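You operate a simulated robot arm through the tools that you are given. There is no shell and no other tool.

The job below is to be done with a simulated robot arm. You get a single attempt, and the scene is never put back.

TASK
Move the black wheel from the round blue holder to the red frame's post.
Fine: park the plain orange cap on the narrow wooden table; the small silver collar goes under the wheel; push the cap home there; spin the wheel a quarter turn or more.

It is judged by the outcome, as a careful person would: the job done as asked, and still so three seconds after it is handed in. It fails if anything else is knocked over, pushed out of place, dropped, spilled or broken. A push-on lid holds only when it is set on centred and level and pressed home; a screw cap is set on level and turned clockwise until tight.

THE ROBOT
A 5-joint arm with a two-finger parallel gripper, fixed in place. Base frame: the origin is on the floor under the middle of its stand, x ahead of it, y to its left, z up. Readings come in cm, degrees, newtons and seconds.
It reaches about 113.4 cm from its shoulder. Its first joint turns from -149.0 to 149.0 degrees. Payload 1.57 kg.
The tool frame sits at the grasp point between the pads (the TCP): z along the fingers, y along the line on which they close. The tips reach 3 cm beyond it. Largest opening 11 cm; finger width 2.4, thickness 1.2; the body of the gripper, 4.8 by 11.2 cm, starts 7.8 cm behind the TCP.
Orientation is told as [roll, pitch, yaw] about the base's x, y, z axes, in that order, counted from this pose: with the fingers straight down and closing along the base's y, the tool's x points along the base's -x, its y along +y and its z along -z.

THE INTERFACE
- The arm moves only by the tool move_arm. Its argument "targets" is a list of rows, each a list of 7 numbers: the shift along the base's x, y, z in units of 200 mm (1.0 is 200 mm), then the turn, a rotation vector about the base's x, y, z in units of 90 degrees (1.0 is 90 degrees), then the closure in counts, from 0 (fully open) to 255 (shut). In form: [[dx, dy, dz, wx, wy, wz, hand], ...]. A call has 1 to 20 rows; each row is the pose to reach, as a shift and turn from the pose commanded when the call began. A call with a number of a shift or a turn outside -1 to 1 is refused whole. Each row takes 0.2 s and may step no farther than 5 cm and 8.6 degrees from the row before; otherwise, or with a gripper value out of range, the whole call is refused. Where a pose cannot be reached the arm comes as near as it can. A force on the tool above 90 N (or 10 N above the force at the start of the call, whichever is more), or a blocked arm, ends the call early, and 0.2 s more pass. The fingers move at their own pace (about 7.2 cm/s each) and stop on an object; they squeeze with about 28 N. The grip force told is the motor's: it shows also when the fingers shut on nothing. Time passes only in rows, and 0.2 s behind the last, so rows that repeat a pose let the fingers close. It gives the time, the measured TCP pose, the force on the tool (base axes), the opening and the grip force at its end, in the units of the frame above (readings bear some noise), with the torque about the TCP (base axes, N m) and any sound that the robot's microphone picked up.
- Cameras (640 x 400 px; columns grow to the right, rows downward): "scene" is fixed at [39.99, 64.98, 157.8]; the picture's right is [-0.96, 0.28, 0.00], its down [0.27, 0.93, -0.25] and it looks along [-0.07, -0.24, -0.97] (base axes); focal length 271 px, centre (320, 200). "wrist" rides on the gripper at [7, 1.6, -14.1] in the tool frame; the picture's right is [-0.23, 0.97, 0.00], its down [-0.86, -0.20, -0.48] and it looks along [-0.47, -0.11, 0.88] (tool axes); focal length 222 px, centre (320, 200). There is no depth. A picture from a camera that has moved, and an enlarged one, comes with that camera's place and axes in the base frame and with its lens.
- get_image(camera): a new picture of that camera. It takes no simulated time.
- lift_body(by): slides the trunk up (or, below 0, down) by that many cm; the arm rides with it, the base frame stays. It gives what a move gives, with no picture.
- close_up(camera, box): a new picture of the part [left, top, right, bottom] of that camera's present view, enlarged. It takes no simulated time.
- hand_in(): hands the job in; it is judged then, once.

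Places have to be worked out from the pictures, the camera data and where the tool is seen. Open the gripper and draw the arm clear of the work before you hand the job in, unless the task says otherwise.

The tools are called after "Emit:" by a JSON object that holds its "api" and its "payload". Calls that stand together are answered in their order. move_arm: Moves the arm, as the interface text tells. Its arguments: {"type":"object","properties":{"targets":{"type":"array"}},"required":["targets"]} The other tools are called the same way: lift_body (by) moves the trunk up or down; get_image (camera) takes a picture; close_up (camera, box) takes an enlarged picture of a part of a camera's view; hand_in () hands the job in.

At the start:

```text
clock: 0.0
tcp_pos: [42.81, 40.67, 115.41]
orientation: [0.0, 0.0, 0.0]
ft_force: [0.5, 0.2, -0.4]
torque: [0.01, 0.01, 0.0]
gripper_width: 11.02
finger_force: 0.1
trunk travel left (down, up): [-88.7, 8.3]
```

scene: 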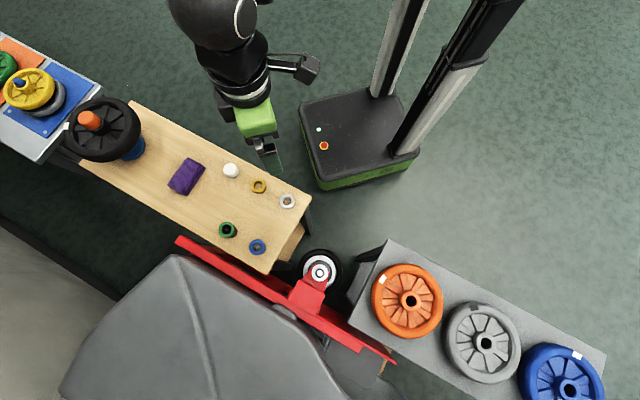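
wrist: 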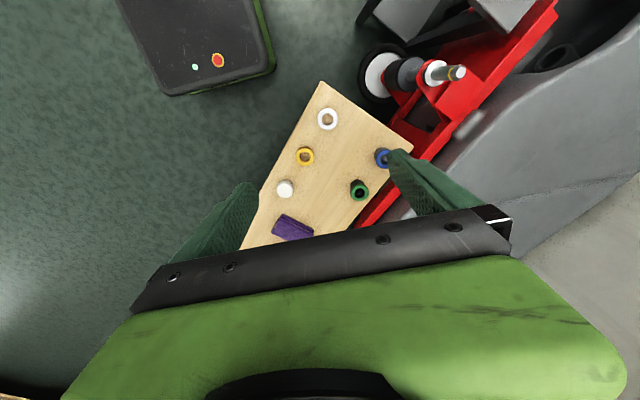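

I'll begin by looking at the whole scene in enlarged parts, to find the black wheel, the cap, the collars and the post.

Emit:
{"api": "close_up", "payload": {"camera": "scene", "box": [0, 20, 200, 180]}}

Emit:
{"api": "close_up", "payload": {"camera": "scene", "box": [160, 130, 320, 270]}}

Emit:
{"api": "close_up", "payload": {"camera": "scene", "box": [240, 220, 420, 380]}}

Emit:
{"api": "close_up", "payload": {"camera": "scene", "box": [350, 240, 640, 400]}}

Emit:
{"api": "close_up", "payload": {"camera": "wrist", "box": [240, 20, 560, 250]}}

```text
2.50 times, centred on (100, 100) of scene
camera zoom: at [39.99, 64.98, 157.8], right [-0.96, 0.28, 0.0], down [0.27, 0.93, -0.25], along [-0.07, -0.24, -0.97], focal length 679 px, centre (870, 450)
```

zoom: 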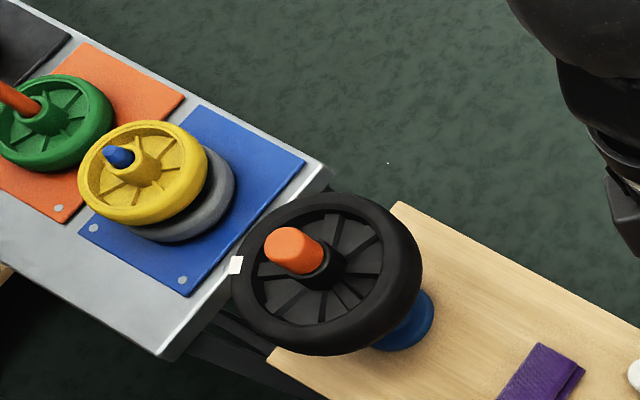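

```text
2.86 times, centred on (240, 200) of scene
camera zoom: at [39.99, 64.98, 157.8], right [-0.96, 0.28, 0.0], down [0.27, 0.93, -0.25], along [-0.07, -0.24, -0.97], focal length 776 px, centre (549, 200)
```

zoom: 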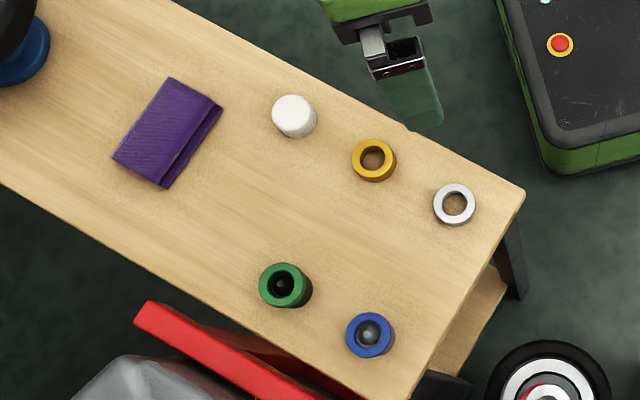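

```text
2.50 times, centred on (330, 300) of scene
camera zoom: at [39.99, 64.98, 157.8], right [-0.96, 0.28, 0.0], down [0.27, 0.93, -0.25], along [-0.07, -0.24, -0.97], focal length 679 px, centre (295, -50)
```

zoom: 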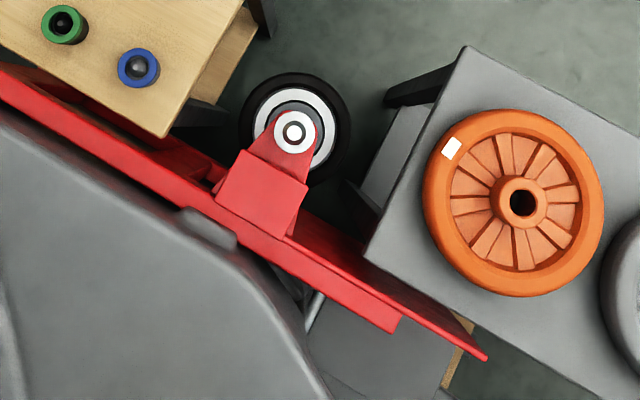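

```text
2.21 times, centred on (495, 320) of scene
camera zoom: at [39.99, 64.98, 157.8], right [-0.96, 0.28, 0.0], down [0.27, 0.93, -0.25], along [-0.07, -0.24, -0.97], focal length 599 px, centre (-66, -65)
```

zoom: 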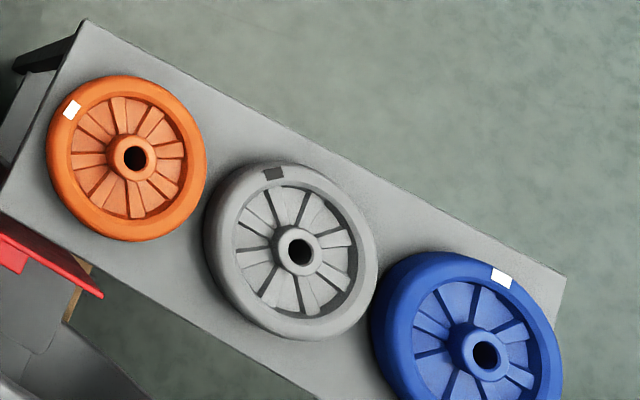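

```text
1.74 times, centred on (400, 135) of wrist
camera zoom: at [35.83, 42.28, 129.47], right [0.23, 0.97, 0.0], down [0.86, -0.2, 0.48], along [0.47, -0.11, -0.88], focal length 386 px, centre (181, 313)
```

zoom: 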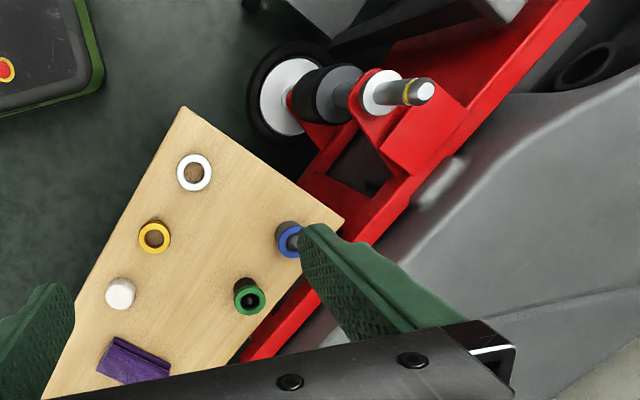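

The silver collar is near (44, 42, 75) on the table. The post tip is near (40, 65.5, 86), and the black wheel with the orange piece is near (88, 11, ~90). I'll move the arm, kept high, toward the black wheel to look at it with the wrist camera.

Emit:
{"api": "move_arm", "payload": {"targets": [[0.15, -0.16, 0.02, 0, 0, 0, 0], [0.32, -0.32, 0.04, 0, 0, 0, 0], [0.49, -0.48, 0.05, 0, 0, 0, 0], [0.66, -0.64, 0.05, 0, 0, 0, 0], [0.82, -0.8, 0.05, 0, 0, 0, 0], [0.98, -0.96, 0.05, 0, 0, 0, 0]]}}

Emit:
{"api": "get_image", "payload": {"camera": "wrist"}}

Emit:
{"api": "get_image", "payload": {"camera": "scene"}}

```text
clock: 1.4
tcp_pos: [62.34, 21.32, 115.27]
orientation: [0.0, 0.0, 0.0]
ft_force: [-0.3, -1.2, 0.1]
torque: [0.02, 0.01, -0.02]
gripper_width: 11.02
finger_force: 0.1
out of reach, approached as far as the arm can: row 2, 3, 4, 5, 6
trunk travel left (down, up): [-88.7, 8.3]
```

```text
taken
camera wrist: at [55.5, 23.0, 129.45], right [0.23, 0.97, 0.0], down [0.86, -0.2, 0.48], along [0.47, -0.11, -0.88], focal length 222 px, centre (320, 200)
```

wrist: 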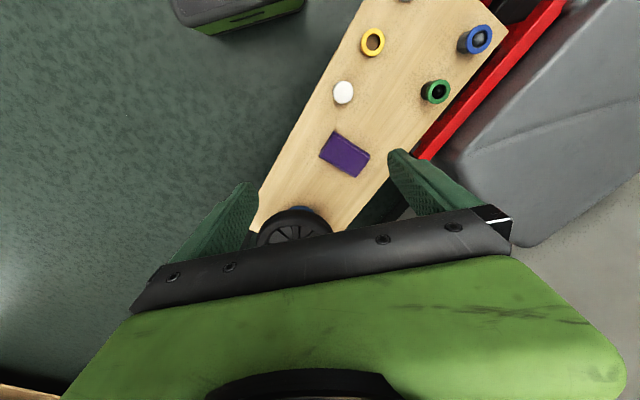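

```text
taken
```

scene: 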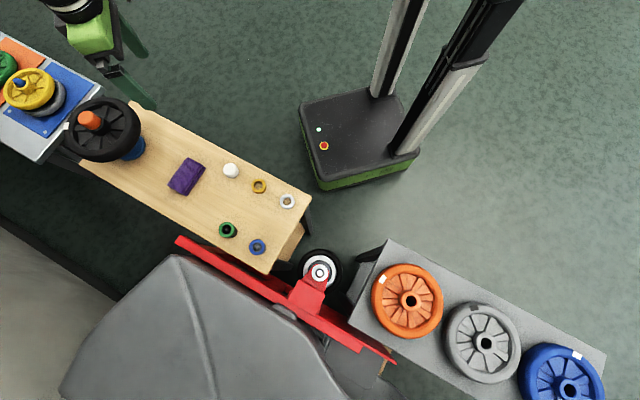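

The wheel lies beyond the picture's lower edge, because the camera's up direction points back toward the robot. I'll carry on toward (86, 12) and check whether the arm follows small changes in z.

Emit:
{"api": "move_arm", "payload": {"targets": [[0.2, -0.08, 0.0, 0, 0, 0, 0], [0.4, -0.16, 0.0, 0, 0, 0, 0], [0.6, -0.24, -0.05, 0, 0, 0, 0], [0.8, -0.32, -0.05, 0, 0, 0, 0], [0.98, -0.4, -0.05, 0, 0, 0, 0]]}}

Emit:
{"api": "get_image", "payload": {"camera": "wrist"}}

Emit:
{"api": "get_image", "payload": {"camera": "scene"}}

```text
clock: 2.6
tcp_pos: [82.17, 13.46, 115.23]
orientation: [0.1, 0.1, 0.0]
ft_force: [0.5, 0.1, 0.0]
torque: [0.02, 0.01, 0.02]
gripper_width: 11.0
finger_force: 0.1
out of reach, approached as far as the arm can: row 3, 4, 5
trunk travel left (down, up): [-88.7, 8.3]
```

```text
taken
camera wrist: at [75.23, 15.13, 129.43], right [0.23, 0.97, 0.0], down [0.86, -0.2, 0.48], along [0.47, -0.11, -0.88], focal length 222 px, centre (320, 200)
```

wrist: 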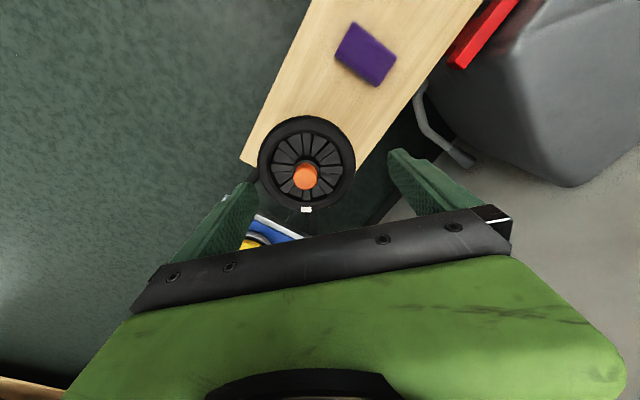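

```text
taken
```

scene: 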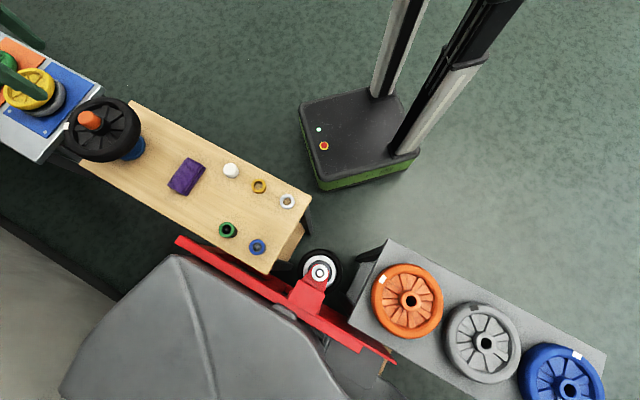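

The arm keeps its height by itself, so all z motion has to come from the trunk. Triangulating both pictures, the orange cap's top is near (89.7, 9.0, 92). I'll look closer.

Emit:
{"api": "close_up", "payload": {"camera": "wrist", "box": [230, 100, 390, 230]}}

Emit:
{"api": "close_up", "payload": {"camera": "scene", "box": [50, 80, 170, 170]}}

Emit:
{"api": "close_up", "payload": {"camera": "scene", "box": [270, 230, 370, 320]}}

```text
3.08 times, centred on (310, 165) of wrist
camera zoom: at [75.23, 15.13, 129.43], right [0.23, 0.97, 0.0], down [0.86, -0.2, 0.48], along [0.47, -0.11, -0.88], focal length 684 px, centre (351, 308)
```

zoom: 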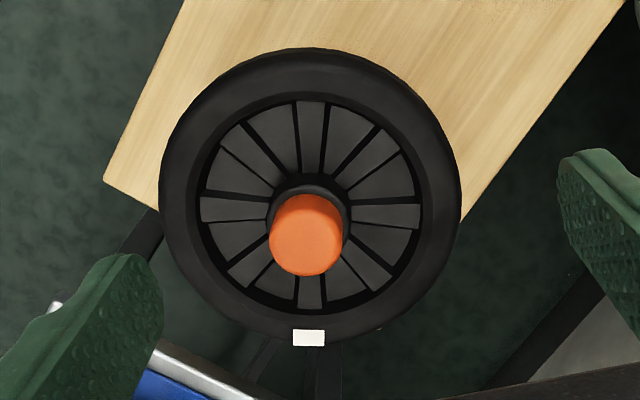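

```text
4.44 times, centred on (110, 125) of scene
camera zoom: at [39.99, 64.98, 157.8], right [-0.96, 0.28, 0.0], down [0.27, 0.93, -0.25], along [-0.07, -0.24, -0.97], focal length 1206 px, centre (1253, 533)
```

zoom: 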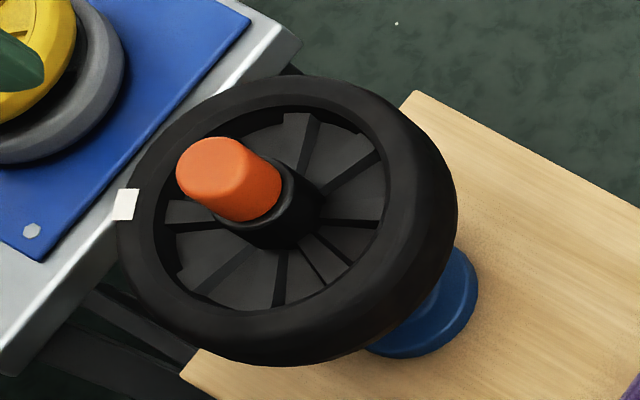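

```text
4.44 times, centred on (320, 275) of scene
camera zoom: at [39.99, 64.98, 157.8], right [-0.96, 0.28, 0.0], down [0.27, 0.93, -0.25], along [-0.07, -0.24, -0.97], focal length 1206 px, centre (320, -133)
```

zoom: 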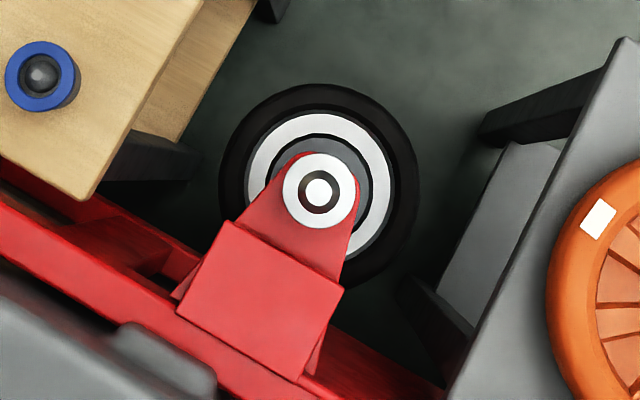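

The orange cap is a cylinder about 4.2 cm across. It sits on the holder's peg above the black hub, with the hub top near z 89 and the cap top near z 92. I'll centre the gripper over it before lowering the trunk.

Emit:
{"api": "move_arm", "payload": {"targets": [[0.19, -0.115, 0, 0, 0, 0, 0], [0.375, -0.225, 0, 0, 0, 0, 0], [0.375, -0.225, 0, 0, 0, 0, 0]]}}

Emit:
{"api": "lift_body", "payload": {"by": -10}}

Emit:
{"api": "get_image", "payload": {"camera": "wrist"}}

Emit:
{"api": "get_image", "payload": {"camera": "scene"}}

```text
clock: 3.4
tcp_pos: [89.58, 8.94, 115.44]
orientation: [0.1, 0.0, 0.0]
ft_force: [0.0, -0.3, -0.1]
torque: [0.0, -0.02, -0.02]
gripper_width: 11.0
finger_force: 0.1
trunk travel left (down, up): [-88.7, 8.3]
```

```text
clock: 4.7
tcp_pos: [89.65, 8.9, 105.43]
orientation: [0.0, 0.0, -0.1]
ft_force: [0.3, -0.1, 0.4]
torque: [0.0, -0.02, 0.02]
gripper_width: 10.99
finger_force: 0.0
trunk travel left (down, up): [-78.7, 18.3]
```

```text
taken
camera wrist: at [82.66, 10.57, 119.47], right [0.23, 0.97, 0.0], down [0.86, -0.2, 0.48], along [0.47, -0.11, -0.88], focal length 222 px, centre (320, 200)
```

wrist: 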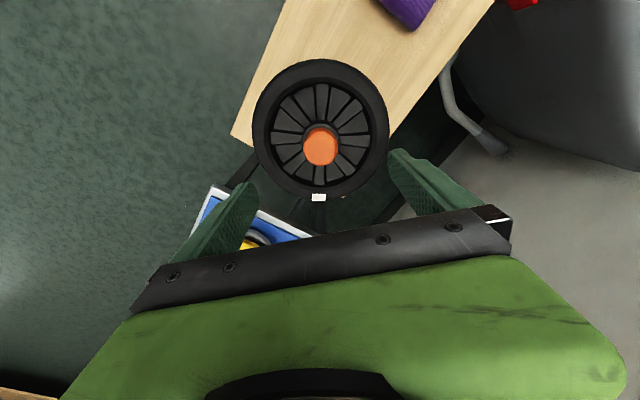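

```text
taken
```

scene: 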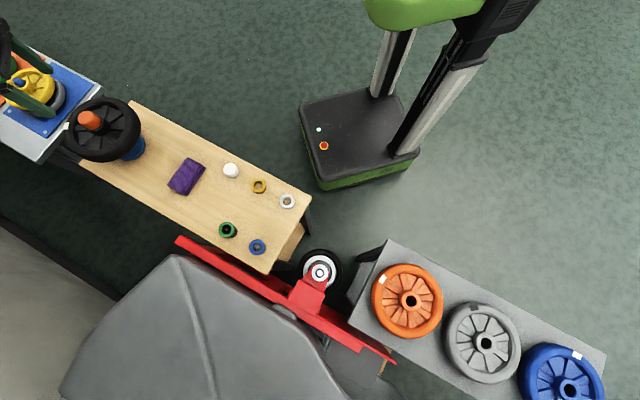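

Emit:
{"api": "close_up", "payload": {"camera": "wrist", "box": [240, 50, 400, 210]}}

```text
2.50 times, centred on (320, 130) of wrist
camera zoom: at [82.66, 10.57, 119.47], right [0.23, 0.97, 0.0], down [0.86, -0.2, 0.48], along [0.47, -0.11, -0.88], focal length 555 px, centre (320, 375)
```

zoom: 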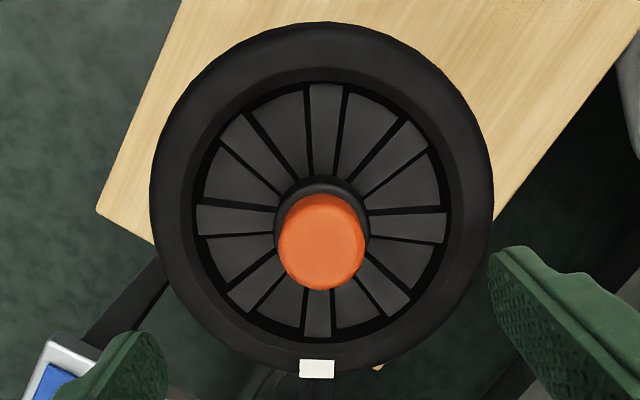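

From this nearer view the cap's centre comes out at about (90.2, 8.8). I'll shift by about half a centimetre, lower further and check again.

Emit:
{"api": "move_arm", "payload": {"targets": [[0.0225, -0.004, 0, 0, 0, 0, 0], [0.0225, -0.004, 0, 0, 0, 0, 0]]}}

Emit:
{"api": "lift_body", "payload": {"by": -7}}

Emit:
{"api": "close_up", "payload": {"camera": "wrist", "box": [160, 50, 480, 250]}}

Emit:
{"api": "close_up", "payload": {"camera": "scene", "box": [0, 20, 180, 180]}}

```text
clock: 5.3
tcp_pos: [89.86, 8.79, 105.39]
orientation: [-0.1, 0.0, 0.0]
ft_force: [-0.2, -0.4, 0.0]
torque: [0.03, -0.04, 0.0]
gripper_width: 10.99
finger_force: 0.1
trunk travel left (down, up): [-78.7, 18.3]
```

```text
clock: 6.4
tcp_pos: [89.81, 8.85, 98.47]
orientation: [0.0, 0.0, 0.0]
ft_force: [-0.1, 0.0, 0.3]
torque: [-0.02, 0.0, -0.01]
gripper_width: 11.0
finger_force: 0.2
trunk travel left (down, up): [-71.7, 25.3]
```

```text
2.00 times, centred on (320, 150) of wrist
camera zoom: at [83.08, 10.51, 112.47], right [0.23, 0.97, 0.0], down [0.86, -0.2, 0.48], along [0.47, -0.11, -0.88], focal length 444 px, centre (320, 300)
```

zoom: 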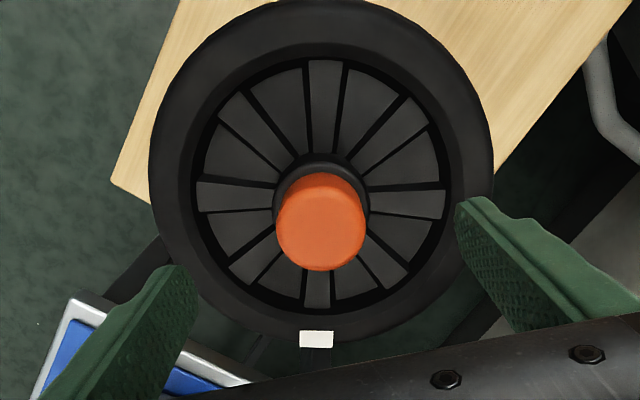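

```text
2.50 times, centred on (90, 100) of scene
camera zoom: at [39.99, 64.98, 157.8], right [-0.96, 0.28, 0.0], down [0.27, 0.93, -0.25], along [-0.07, -0.24, -0.97], focal length 679 px, centre (895, 450)
```

zoom: 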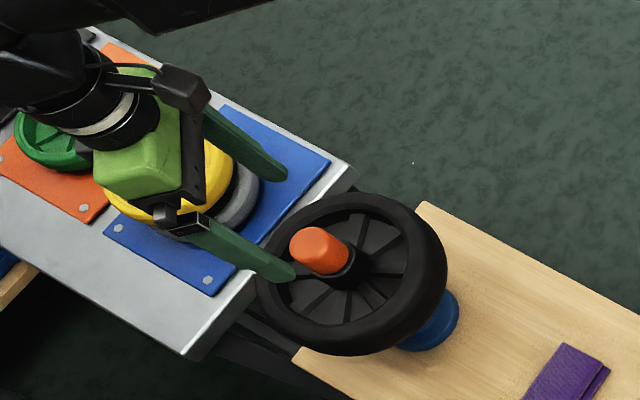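

Now the cap centre is near (90.1, 8.85) with the gripper right above it, and the rim top is near z 88. I'll lower so the tips come to about z 90, then look before closing.

Emit:
{"api": "lift_body", "payload": {"by": -5.4}}

Emit:
{"api": "close_up", "payload": {"camera": "wrist", "box": [160, 50, 480, 250]}}

Emit:
{"api": "close_up", "payload": {"camera": "scene", "box": [20, 60, 160, 180]}}

```text
clock: 7.4
tcp_pos: [90.05, 8.93, 92.89]
orientation: [0.1, -0.1, 0.0]
ft_force: [-0.3, 1.3, 0.2]
torque: [0.03, 0.03, -0.03]
gripper_width: 11.01
finger_force: 0.1
trunk travel left (down, up): [-66.3, 30.7]
```

```text
2.00 times, centred on (320, 150) of wrist
camera zoom: at [83.08, 10.51, 107.07], right [0.23, 0.97, 0.0], down [0.86, -0.2, 0.48], along [0.47, -0.11, -0.88], focal length 444 px, centre (320, 300)
```

zoom: 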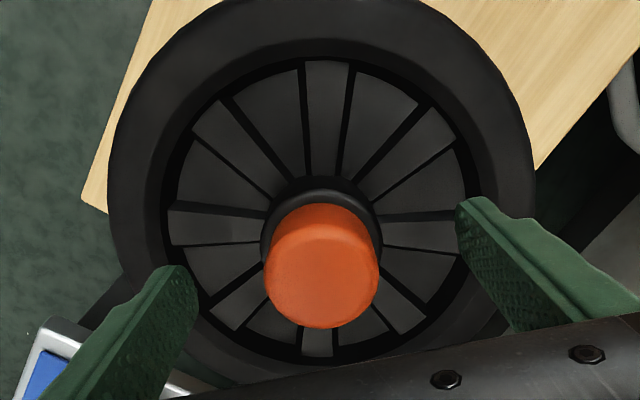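

```text
3.33 times, centred on (90, 120) of scene
camera zoom: at [39.99, 64.98, 157.8], right [-0.96, 0.28, 0.0], down [0.27, 0.93, -0.25], along [-0.07, -0.24, -0.97], focal length 905 px, centre (1087, 467)
```

zoom: 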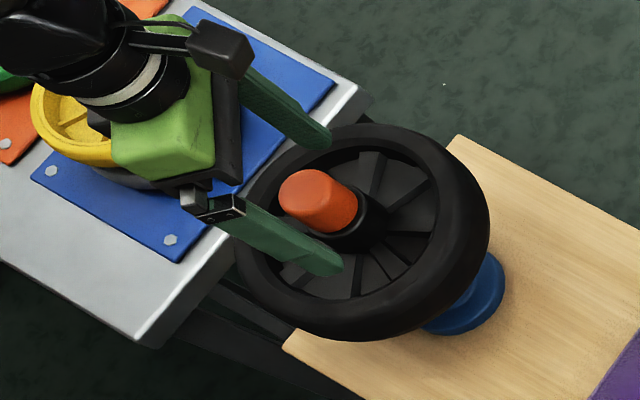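

The cap is centred between the fingers within about 1 mm. I'll close on it here and read the opening.

Emit:
{"api": "move_arm", "payload": {"targets": [[0, 0, 0, 0, 0, 0, 255], [0, 0, 0, 0, 0, 0, 255], [0, 0, 0, 0, 0, 0, 255], [0, 0, 0, 0, 0, 0, 255], [0, 0, 0, 0, 0, 0, 255]]}}

Emit:
{"api": "close_up", "payload": {"camera": "wrist", "box": [160, 50, 480, 250]}}

Emit:
{"api": "close_up", "payload": {"camera": "scene", "box": [20, 60, 160, 180]}}

```text
clock: 8.6
tcp_pos: [89.92, 8.86, 92.9]
orientation: [0.1, 0.0, 0.0]
ft_force: [-0.3, -0.1, 0.1]
torque: [0.0, -0.07, 0.0]
gripper_width: 4.17
finger_force: 28.4
trunk travel left (down, up): [-66.3, 30.7]
```

```text
2.00 times, centred on (320, 150) of wrist
camera zoom: at [83.08, 10.52, 107.07], right [0.23, 0.97, 0.0], down [0.86, -0.2, 0.48], along [0.47, -0.11, -0.88], focal length 444 px, centre (320, 300)
```

zoom: 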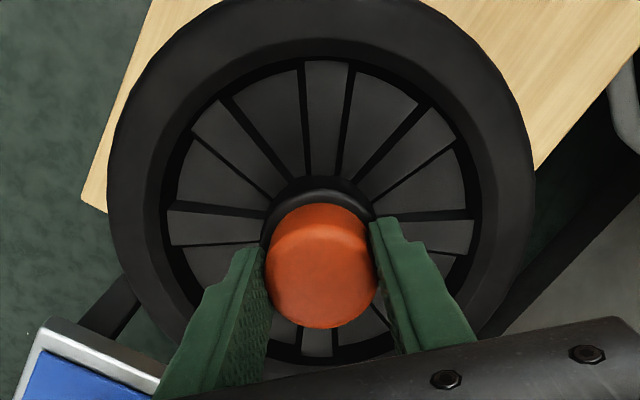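

```text
3.33 times, centred on (90, 120) of scene
camera zoom: at [39.99, 64.98, 157.8], right [-0.96, 0.28, 0.0], down [0.27, 0.93, -0.25], along [-0.07, -0.24, -0.97], focal length 905 px, centre (1087, 467)
```

zoom: 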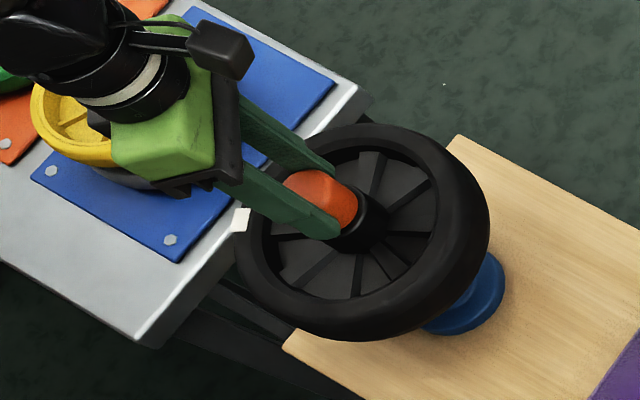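

The fingers hold the cap, and the opening reads 4.17 cm. I'll lift it a little and read the force, to see whether it comes free without dragging the wheel.

Emit:
{"api": "lift_body", "payload": {"by": 1.0}}

Emit:
{"api": "close_up", "payload": {"camera": "scene", "box": [20, 60, 160, 180]}}

Emit:
{"api": "close_up", "payload": {"camera": "wrist", "box": [160, 50, 480, 250]}}

```text
clock: 9.1
tcp_pos: [90.04, 8.97, 93.93]
orientation: [0.0, -0.1, 0.0]
ft_force: [1.7, 1.4, -0.4]
torque: [-0.06, -0.01, -0.1]
gripper_width: 4.15
finger_force: 28.3
trunk travel left (down, up): [-67.3, 29.7]
```

```text
3.33 times, centred on (90, 120) of scene
camera zoom: at [39.99, 64.98, 157.8], right [-0.96, 0.28, 0.0], down [0.27, 0.93, -0.25], along [-0.07, -0.24, -0.97], focal length 905 px, centre (1087, 467)
```

zoom: 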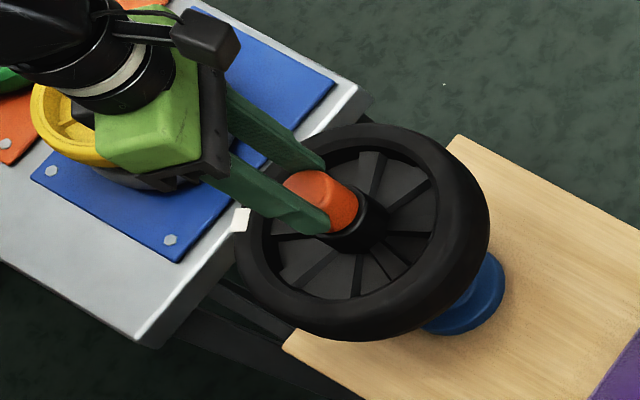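

```text
2.00 times, centred on (320, 150) of wrist
camera zoom: at [83.1, 10.58, 108.06], right [0.23, 0.97, 0.0], down [0.86, -0.2, 0.48], along [0.47, -0.11, -0.88], focal length 444 px, centre (320, 300)
```

zoom: 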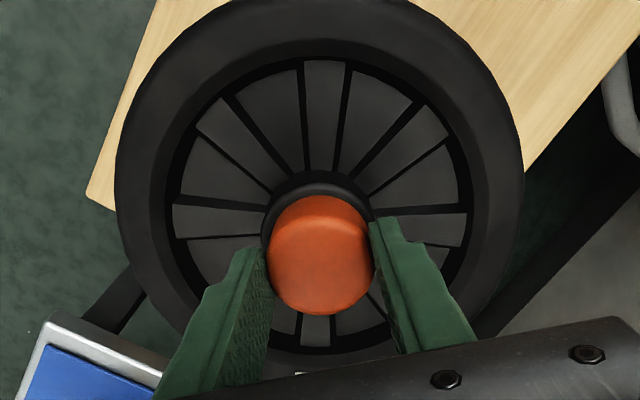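

Comparing the pictures, the cap stayed in place and the fingers slid up it about 1 cm, so it sits fairly tight. I'll open, go a bit lower for a deeper grip, and try again with smaller steps to read the pull.

Emit:
{"api": "move_arm", "payload": {"targets": [[0, 0, 0, 0, 0, 0, 150], [0, 0, 0, 0, 0, 0, 100], [0, 0, 0, 0, 0, 0, 100]]}}

Emit:
{"api": "lift_body", "payload": {"by": -1.4}}

Emit:
{"api": "close_up", "payload": {"camera": "scene", "box": [50, 80, 150, 160]}}

Emit:
{"api": "close_up", "payload": {"camera": "wrist", "box": [240, 90, 400, 240]}}

```text
clock: 9.9
tcp_pos: [89.9, 8.78, 93.93]
orientation: [0.0, 0.1, 0.1]
ft_force: [0.3, -0.9, -0.5]
torque: [0.0, -0.01, -0.01]
gripper_width: 6.7
finger_force: 0.0
trunk travel left (down, up): [-67.3, 29.7]
```

```text
clock: 10.6
tcp_pos: [90.08, 8.83, 92.53]
orientation: [-0.1, 0.0, -0.1]
ft_force: [0.6, 0.0, 0.2]
torque: [-0.01, 0.0, 0.01]
gripper_width: 6.68
finger_force: 0.0
trunk travel left (down, up): [-65.9, 31.1]
```

```text
5.00 times, centred on (100, 120) of scene
camera zoom: at [39.99, 64.98, 157.8], right [-0.96, 0.28, 0.0], down [0.27, 0.93, -0.25], along [-0.07, -0.24, -0.97], focal length 1357 px, centre (1420, 600)
```

zoom: 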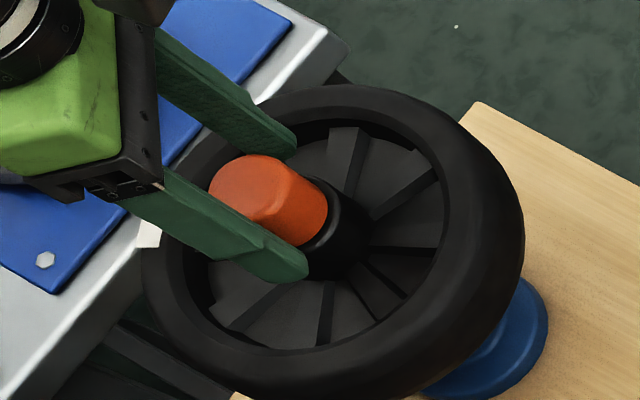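

```text
2.67 times, centred on (320, 165) of wrist
camera zoom: at [83.08, 10.52, 106.67], right [0.23, 0.97, 0.0], down [0.86, -0.2, 0.48], along [0.47, -0.11, -0.88], focal length 592 px, centre (320, 293)
```

zoom: 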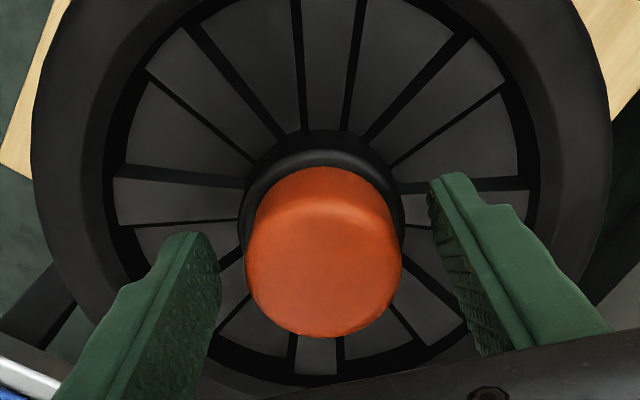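

The fingers now reach almost down to the hub's top. I'll close again and lift by only 3 mm to see the pull force.

Emit:
{"api": "move_arm", "payload": {"targets": [[0, 0, 0, 0, 0, 0, 255], [0, 0, 0, 0, 0, 0, 255], [0, 0, 0, 0, 0, 0, 255], [0, 0, 0, 0, 0, 0, 255], [0, 0, 0, 0, 0, 0, 255]]}}

Emit:
{"api": "lift_body", "payload": {"by": 0.3}}

Emit:
{"api": "close_up", "payload": {"camera": "wrist", "box": [240, 90, 400, 240]}}

```text
clock: 11.8
tcp_pos: [90.06, 9.0, 92.51]
orientation: [0.0, 0.0, 0.0]
ft_force: [0.9, 4.0, 1.6]
torque: [0.15, -0.04, -0.06]
gripper_width: 4.14
finger_force: 28.3
trunk travel left (down, up): [-65.9, 31.1]
```

```text
clock: 12.3
tcp_pos: [90.01, 8.83, 92.93]
orientation: [0.0, -0.1, 0.0]
ft_force: [0.6, -0.2, 0.3]
torque: [0.0, 0.05, 0.0]
gripper_width: 4.13
finger_force: 28.3
trunk travel left (down, up): [-66.2, 30.8]
```

```text
2.67 times, centred on (320, 165) of wrist
camera zoom: at [83.12, 10.51, 106.94], right [0.23, 0.97, 0.0], down [0.86, -0.2, 0.48], along [0.47, -0.11, -0.88], focal length 592 px, centre (320, 293)
```

zoom: 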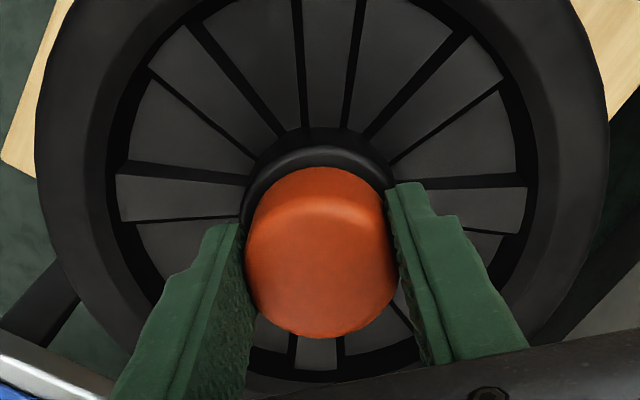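

Emit:
{"api": "lift_body", "payload": {"by": 0.5}}

Emit:
{"api": "close_up", "payload": {"camera": "wrist", "box": [240, 90, 400, 240]}}

Emit:
{"api": "close_up", "payload": {"camera": "scene", "box": [50, 80, 150, 160]}}

```text
clock: 12.8
tcp_pos: [89.98, 8.78, 93.31]
orientation: [0.0, 0.0, 0.0]
ft_force: [0.0, 0.0, -0.2]
torque: [0.01, -0.02, 0.04]
gripper_width: 4.16
finger_force: 28.9
trunk travel left (down, up): [-66.7, 30.3]
```

```text
2.67 times, centred on (320, 165) of wrist
camera zoom: at [83.09, 10.52, 107.47], right [0.23, 0.97, 0.0], down [0.86, -0.2, 0.48], along [0.47, -0.11, -0.88], focal length 592 px, centre (320, 293)
```

zoom: 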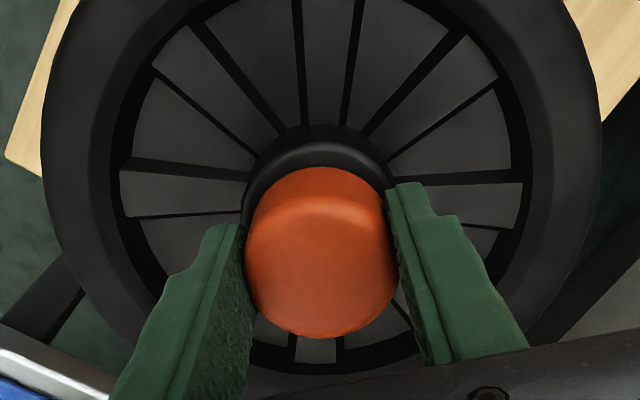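

```text
5.00 times, centred on (100, 120) of scene
camera zoom: at [39.99, 64.98, 157.8], right [-0.96, 0.28, 0.0], down [0.27, 0.93, -0.25], along [-0.07, -0.24, -0.97], focal length 1357 px, centre (1420, 600)
```

zoom: 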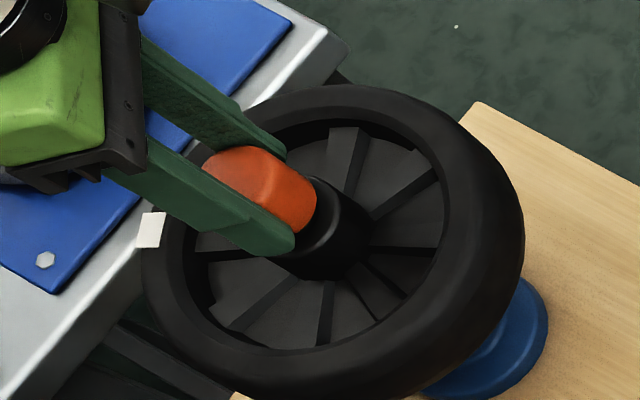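

Now the cap comes up with the fingers: it has risen relative to the hub and the wheel is still. I'll keep lifting.

Emit:
{"api": "lift_body", "payload": {"by": 1.5}}

Emit:
{"api": "lift_body", "payload": {"by": 4}}

Emit:
{"api": "close_up", "payload": {"camera": "wrist", "box": [160, 50, 480, 250]}}

Emit:
{"api": "close_up", "payload": {"camera": "scene", "box": [50, 80, 150, 160]}}

```text
clock: 13.4
tcp_pos: [89.96, 8.73, 94.84]
orientation: [0.0, 0.0, -0.1]
ft_force: [0.6, -0.5, -0.2]
torque: [0.01, -0.01, -0.01]
gripper_width: 4.2
finger_force: 27.8
trunk travel left (down, up): [-68.2, 28.8]
```

```text
clock: 14.3
tcp_pos: [90.06, 8.8, 98.83]
orientation: [0.0, -0.1, 0.0]
ft_force: [0.0, 0.1, -0.2]
torque: [0.0, 0.02, -0.01]
gripper_width: 4.16
finger_force: 28.2
trunk travel left (down, up): [-72.2, 24.8]
```

```text
2.00 times, centred on (320, 150) of wrist
camera zoom: at [83.09, 10.52, 112.96], right [0.23, 0.97, 0.0], down [0.86, -0.2, 0.48], along [0.47, -0.11, -0.88], focal length 444 px, centre (320, 300)
```

zoom: 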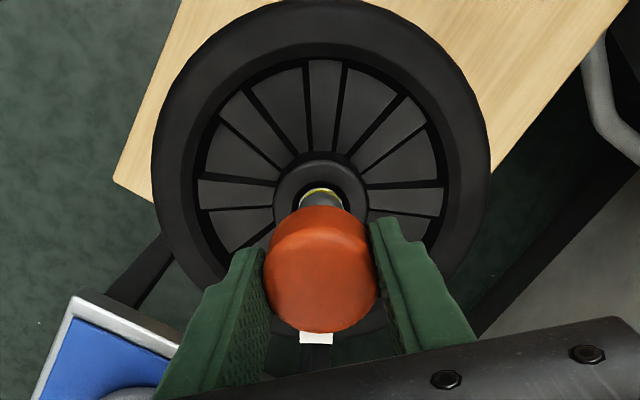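

```text
5.00 times, centred on (100, 120) of scene
camera zoom: at [39.99, 64.98, 157.8], right [-0.96, 0.28, 0.0], down [0.27, 0.93, -0.25], along [-0.07, -0.24, -0.97], focal length 1357 px, centre (1420, 600)
```

zoom: 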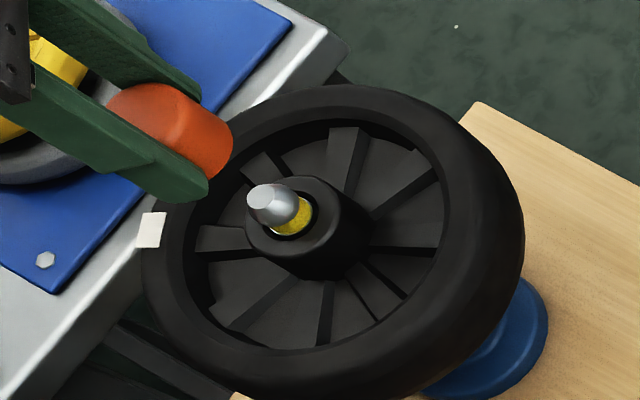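

The cap is off and held level. The blue holder's peg shows a silver tip with a yellow band at hub level, just like the red post. A free spot on the table is about (67, 34.5), so I'll carry the cap there.

Emit:
{"api": "move_arm", "payload": {"targets": [[-0.158, 0.166, 0, 0, 0, 0, 255], [-0.316, 0.333, 0, 0, 0, 0, 255], [-0.475, 0.5, 0, 0, 0, 0, 255], [-0.633, 0.667, 0, 0, 0, 0, 255], [-0.79, 0.833, 0, 0, 0, 0, 255], [-0.95, 1.0, 0, 0, 0, 0, 255]]}}

Emit:
{"api": "move_arm", "payload": {"targets": [[-0.1, 0.14, 0, 0, 0, 0, 255], [-0.2, 0.28, 0, 0, 0, 0, 255], [-0.2, 0.28, 0, 0, 0, 0, 255]]}}

Emit:
{"api": "get_image", "payload": {"camera": "wrist"}}

Emit:
{"api": "get_image", "payload": {"camera": "scene"}}

```text
clock: 15.7
tcp_pos: [70.79, 28.95, 98.91]
orientation: [0.0, 0.0, 0.0]
ft_force: [0.4, -0.5, -0.3]
torque: [0.0, 0.0, 0.05]
gripper_width: 4.14
finger_force: 28.1
trunk travel left (down, up): [-72.2, 24.8]
```

```text
clock: 16.5
tcp_pos: [66.93, 34.38, 98.85]
orientation: [0.0, 0.0, -0.1]
ft_force: [-0.6, 0.3, -0.2]
torque: [-0.03, 0.0, 0.0]
gripper_width: 4.16
finger_force: 28.4
trunk travel left (down, up): [-72.2, 24.8]
```

```text
taken
camera wrist: at [59.97, 36.07, 112.96], right [0.23, 0.97, 0.0], down [0.86, -0.2, 0.48], along [0.47, -0.11, -0.88], focal length 222 px, centre (320, 200)
```

wrist: 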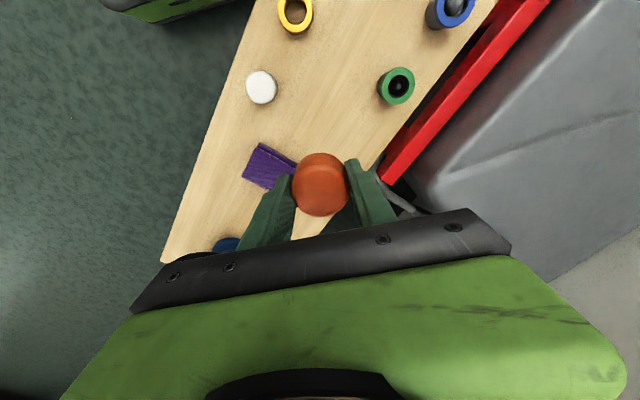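

```text
taken
```

scene: 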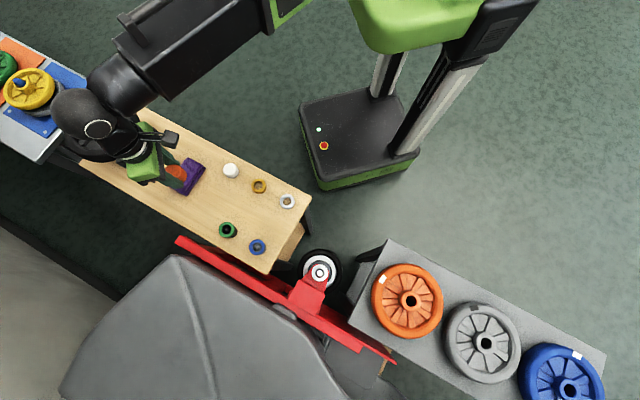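

The target spot at (67, 34.5) is free: in the scene view it falls at about pixel (212, 200), between the purple case, the white cap and the green cap. I'll lower toward the table and feel for contact.

Emit:
{"api": "lift_body", "payload": {"by": -15}}

Emit:
{"api": "lift_body", "payload": {"by": -4}}

Emit:
{"api": "get_image", "payload": {"camera": "wrist"}}

Emit:
{"api": "close_up", "payload": {"camera": "scene", "box": [150, 130, 310, 260]}}

```text
clock: 18.2
tcp_pos: [66.84, 34.37, 83.78]
orientation: [0.1, 0.0, 0.1]
ft_force: [-1.2, 0.5, -0.5]
torque: [0.0, 0.0, -0.02]
gripper_width: 4.18
finger_force: 27.9
trunk travel left (down, up): [-57.2, 39.8]
```

```text
clock: 19.1
tcp_pos: [66.85, 34.27, 79.78]
orientation: [0.0, 0.0, 0.0]
ft_force: [0.4, -0.3, 0.0]
torque: [0.01, 0.02, 0.0]
gripper_width: 4.18
finger_force: 27.6
trunk travel left (down, up): [-53.2, 43.8]
```

```text
taken
camera wrist: at [59.98, 36.05, 93.97], right [0.23, 0.97, 0.0], down [0.86, -0.2, 0.48], along [0.47, -0.11, -0.88], focal length 222 px, centre (320, 200)
```

wrist: 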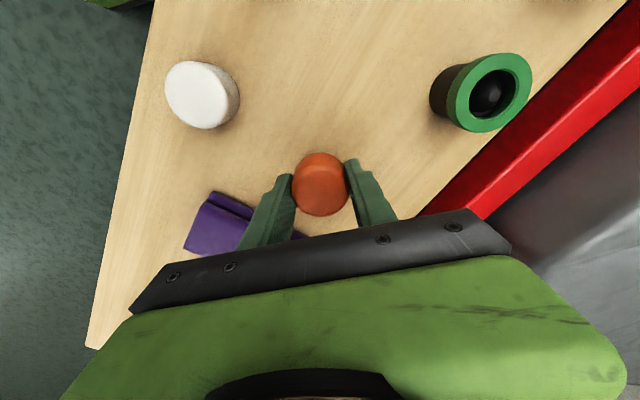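

```text
3.08 times, centred on (230, 195) of scene
camera zoom: at [39.99, 64.98, 157.8], right [-0.96, 0.28, 0.0], down [0.27, 0.93, -0.25], along [-0.07, -0.24, -0.97], focal length 835 px, centre (597, 215)
```

zoom: 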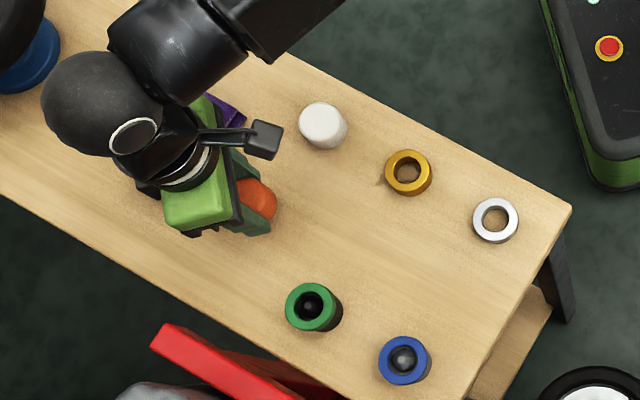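

Nothing has touched yet. I'll keep lowering in small steps and watch the vertical force.

Emit:
{"api": "lift_body", "payload": {"by": -1.5}}

Emit:
{"api": "lift_body", "payload": {"by": -0.5}}

Emit:
{"api": "close_up", "payload": {"camera": "scene", "box": [180, 160, 260, 220]}}

```text
clock: 19.7
tcp_pos: [67.0, 34.39, 78.46]
orientation: [0.0, 0.0, 0.1]
ft_force: [-0.7, -0.8, -0.2]
torque: [-0.03, 0.0, 0.0]
gripper_width: 4.18
finger_force: 28.1
trunk travel left (down, up): [-51.7, 45.3]
```

```text
clock: 20.2
tcp_pos: [66.92, 34.32, 77.87]
orientation: [0.0, 0.0, 0.0]
ft_force: [0.4, 0.4, 0.1]
torque: [0.0, -0.01, -0.01]
gripper_width: 4.16
finger_force: 27.7
trunk travel left (down, up): [-51.2, 45.8]
```

```text
6.67 times, centred on (220, 190) of scene
camera zoom: at [39.99, 64.98, 157.8], right [-0.96, 0.28, 0.0], down [0.27, 0.93, -0.25], along [-0.07, -0.24, -0.97], focal length 1810 px, centre (987, 267)
```

zoom: 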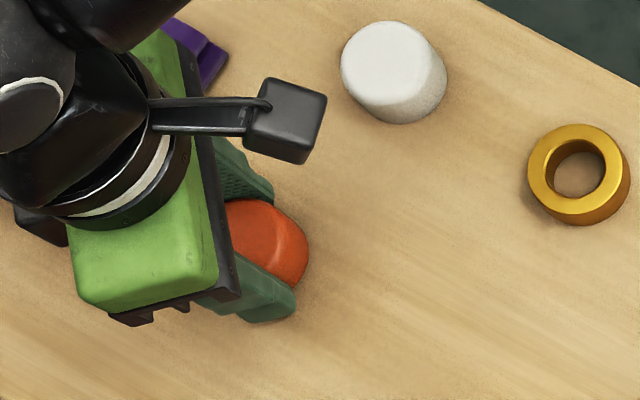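

Emit:
{"api": "lift_body", "payload": {"by": -0.4}}

Emit:
{"api": "lift_body", "payload": {"by": -0.3}}

```text
clock: 20.8
tcp_pos: [66.96, 34.41, 77.47]
orientation: [0.1, 0.0, 0.0]
ft_force: [-0.2, -0.3, -0.2]
torque: [-0.02, -0.02, 0.02]
gripper_width: 4.14
finger_force: 28.0
trunk travel left (down, up): [-50.8, 46.2]
```

```text
clock: 21.3
tcp_pos: [66.93, 34.42, 77.16]
orientation: [0.0, 0.0, 0.0]
ft_force: [-0.4, -0.4, 0.3]
torque: [-0.01, 0.01, -0.01]
gripper_width: 4.16
finger_force: 28.0
trunk travel left (down, up): [-50.5, 46.5]
```

There's no contact yet with the TCP at 77.2. I'll keep going down in 2 mm steps.

Emit:
{"api": "lift_body", "payload": {"by": -0.2}}

Emit:
{"api": "lift_body", "payload": {"by": -0.2}}

Emit:
{"api": "close_up", "payload": {"camera": "scene", "box": [180, 160, 260, 220]}}

```text
clock: 21.8
tcp_pos: [66.87, 34.45, 77.03]
orientation: [0.1, -0.1, 0.0]
ft_force: [6.2, 4.8, 23.4]
torque: [0.03, -0.14, 0.0]
gripper_width: 4.2
finger_force: 28.4
trunk travel left (down, up): [-50.3, 46.7]
```

```text
clock: 22.3
tcp_pos: [66.97, 34.35, 77.12]
orientation: [0.1, -0.3, 0.0]
ft_force: [17.9, 9.1, 53.3]
torque: [-0.59, 0.11, 0.19]
gripper_width: 4.19
finger_force: 28.0
trunk travel left (down, up): [-50.1, 46.9]
```

```text
6.67 times, centred on (220, 190) of scene
camera zoom: at [39.99, 64.98, 157.8], right [-0.96, 0.28, 0.0], down [0.27, 0.93, -0.25], along [-0.07, -0.24, -0.97], focal length 1810 px, centre (987, 267)
```

zoom: 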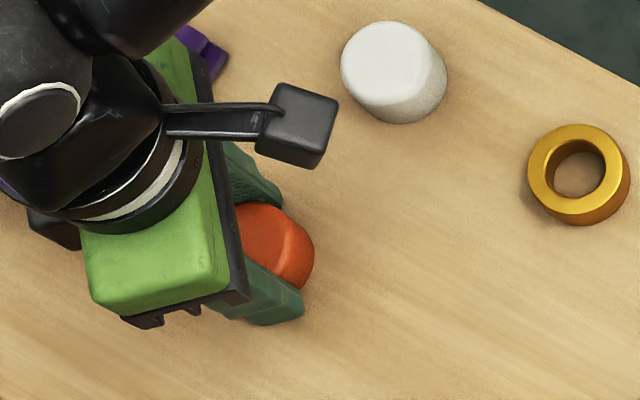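

Contact came at TCP z of about 77.1, with 53 N now pressing down. I'll back up slightly to unload and then open the fingers partway.

Emit:
{"api": "lift_body", "payload": {"by": 0.3}}

Emit:
{"api": "move_arm", "payload": {"targets": [[0, 0, 0, 0, 0, 0, 200], [0, 0, 0, 0, 0, 0, 120], [0, 0, 0, 0, 0, 0, 90], [0, 0, 0, 0, 0, 0, 90]]}}

Emit:
{"api": "close_up", "payload": {"camera": "wrist", "box": [160, 50, 480, 250]}}

Emit:
{"api": "close_up", "payload": {"camera": "scene", "box": [180, 160, 260, 220]}}

```text
clock: 22.8
tcp_pos: [66.78, 34.32, 77.05]
orientation: [-0.1, 0.1, 0.0]
ft_force: [-1.8, -1.5, 2.8]
torque: [-0.01, -0.05, -0.01]
gripper_width: 4.16
finger_force: 28.2
trunk travel left (down, up): [-50.4, 46.6]
```

```text
clock: 23.8
tcp_pos: [66.93, 34.38, 77.01]
orientation: [0.1, 0.0, 0.1]
ft_force: [0.0, -0.6, 0.1]
torque: [0.0, -0.01, 0.0]
gripper_width: 7.1
finger_force: 0.1
trunk travel left (down, up): [-50.4, 46.6]
```

```text
2.00 times, centred on (320, 150) of wrist
camera zoom: at [59.98, 36.05, 91.17], right [0.23, 0.97, 0.0], down [0.86, -0.2, 0.48], along [0.47, -0.11, -0.88], focal length 444 px, centre (320, 300)
```

zoom: 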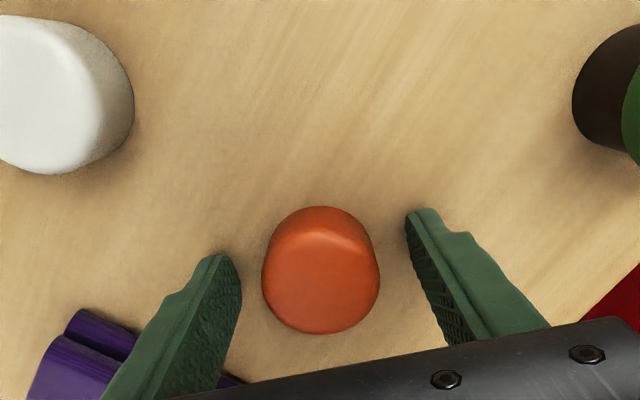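

```text
6.67 times, centred on (220, 190) of scene
camera zoom: at [39.99, 64.98, 157.8], right [-0.96, 0.28, 0.0], down [0.27, 0.93, -0.25], along [-0.07, -0.24, -0.97], focal length 1810 px, centre (987, 267)
```

zoom: 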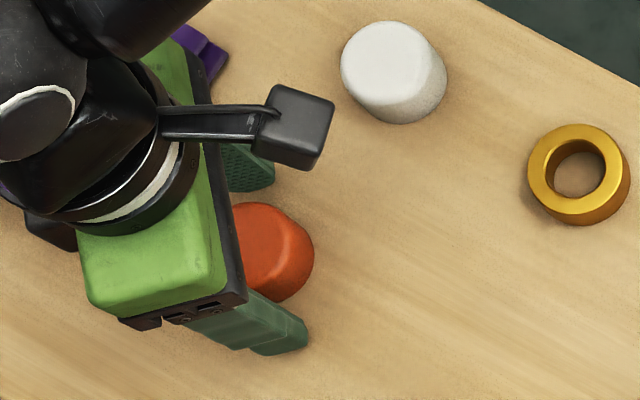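

The cap stands upright on the table at about (66.9, 34.4), and the table top is at z of about 74.1. I'll rise clear and go over the silver collar near (44.3, 42.0).

Emit:
{"api": "lift_body", "payload": {"by": 14}}

Emit:
{"api": "move_arm", "payload": {"targets": [[-0.19, 0.06, 0, 0, 0, 0, 60], [-0.38, 0.12, 0, 0, 0, 0, 0], [-0.57, 0.18, 0, 0, 0, 0, 0], [-0.76, 0.25, 0, 0, 0, 0, 0], [-0.95, 0.32, 0, 0, 0, 0, 0]]}}

Emit:
{"api": "move_arm", "payload": {"targets": [[-0.09, 0.03, 0, 0, 0, 0, 0], [-0.18, 0.055, 0, 0, 0, 0, 0], [-0.18, 0.055, 0, 0, 0, 0, 0]]}}

Emit:
{"api": "get_image", "payload": {"camera": "wrist"}}

Emit:
{"api": "get_image", "payload": {"camera": "scene"}}

```text
clock: 25.5
tcp_pos: [66.95, 34.29, 91.13]
orientation: [-0.1, 0.0, 0.0]
ft_force: [-0.1, 0.5, -0.6]
torque: [0.04, 0.01, 0.0]
gripper_width: 7.14
finger_force: 0.1
trunk travel left (down, up): [-64.4, 32.6]
```

```text
clock: 26.7
tcp_pos: [47.8, 40.76, 91.05]
orientation: [0.0, 0.0, 0.1]
ft_force: [1.0, 0.3, -0.7]
torque: [0.01, 0.02, -0.02]
gripper_width: 11.0
finger_force: 0.2
trunk travel left (down, up): [-64.4, 32.6]
```

```text
clock: 27.5
tcp_pos: [44.25, 41.97, 91.07]
orientation: [0.0, 0.0, 0.1]
ft_force: [-0.4, 0.8, 0.5]
torque: [0.02, -0.04, 0.01]
gripper_width: 10.96
finger_force: 0.1
trunk travel left (down, up): [-64.4, 32.6]
```

```text
taken
camera wrist: at [37.36, 43.58, 105.16], right [0.23, 0.97, 0.0], down [0.86, -0.2, 0.48], along [0.47, -0.11, -0.88], focal length 222 px, centre (320, 200)
```

wrist: 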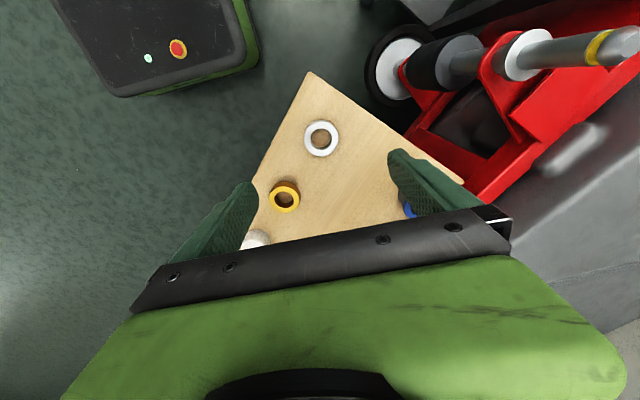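

```text
taken
```

scene: 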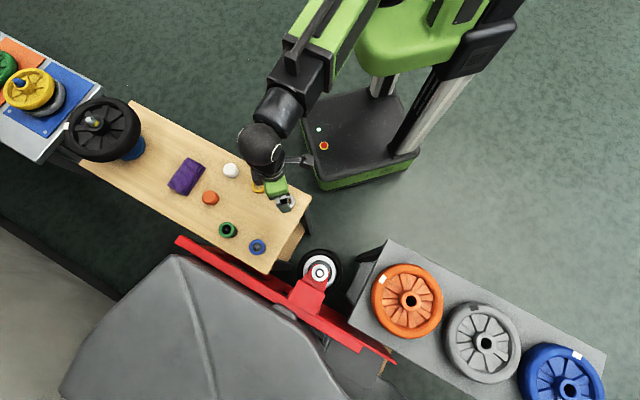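

Emit:
{"api": "close_up", "payload": {"camera": "wrist", "box": [360, 0, 640, 200]}}

Emit:
{"api": "close_up", "payload": {"camera": "wrist", "box": [240, 80, 400, 220]}}

```text
2.00 times, centred on (500, 100) of wrist
camera zoom: at [37.36, 43.58, 105.16], right [0.23, 0.97, 0.0], down [0.86, -0.2, 0.48], along [0.47, -0.11, -0.88], focal length 444 px, centre (-40, 400)
```

zoom: 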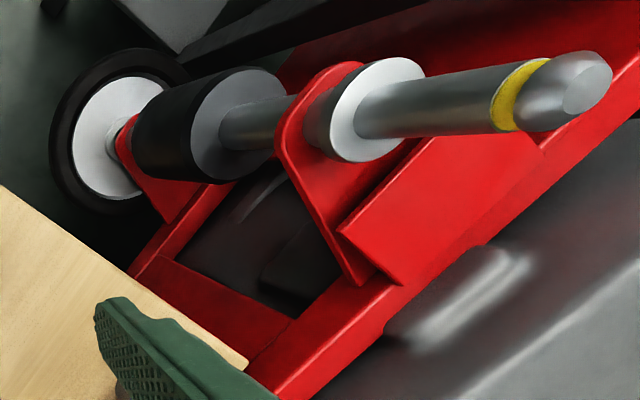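

```text
2.86 times, centred on (320, 150) of wrist
camera zoom: at [37.36, 43.58, 105.16], right [0.23, 0.97, 0.0], down [0.86, -0.2, 0.48], along [0.47, -0.11, -0.88], focal length 635 px, centre (320, 343)
```

zoom: 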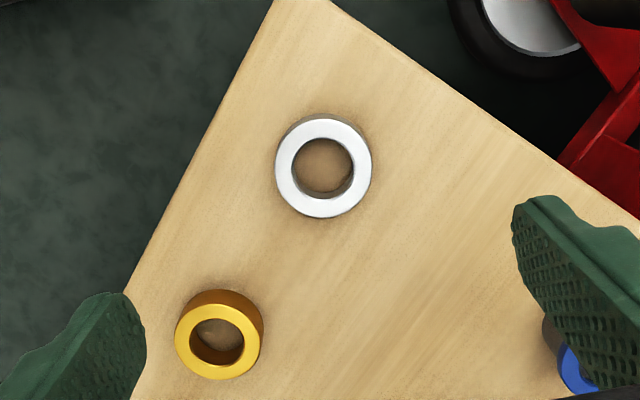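

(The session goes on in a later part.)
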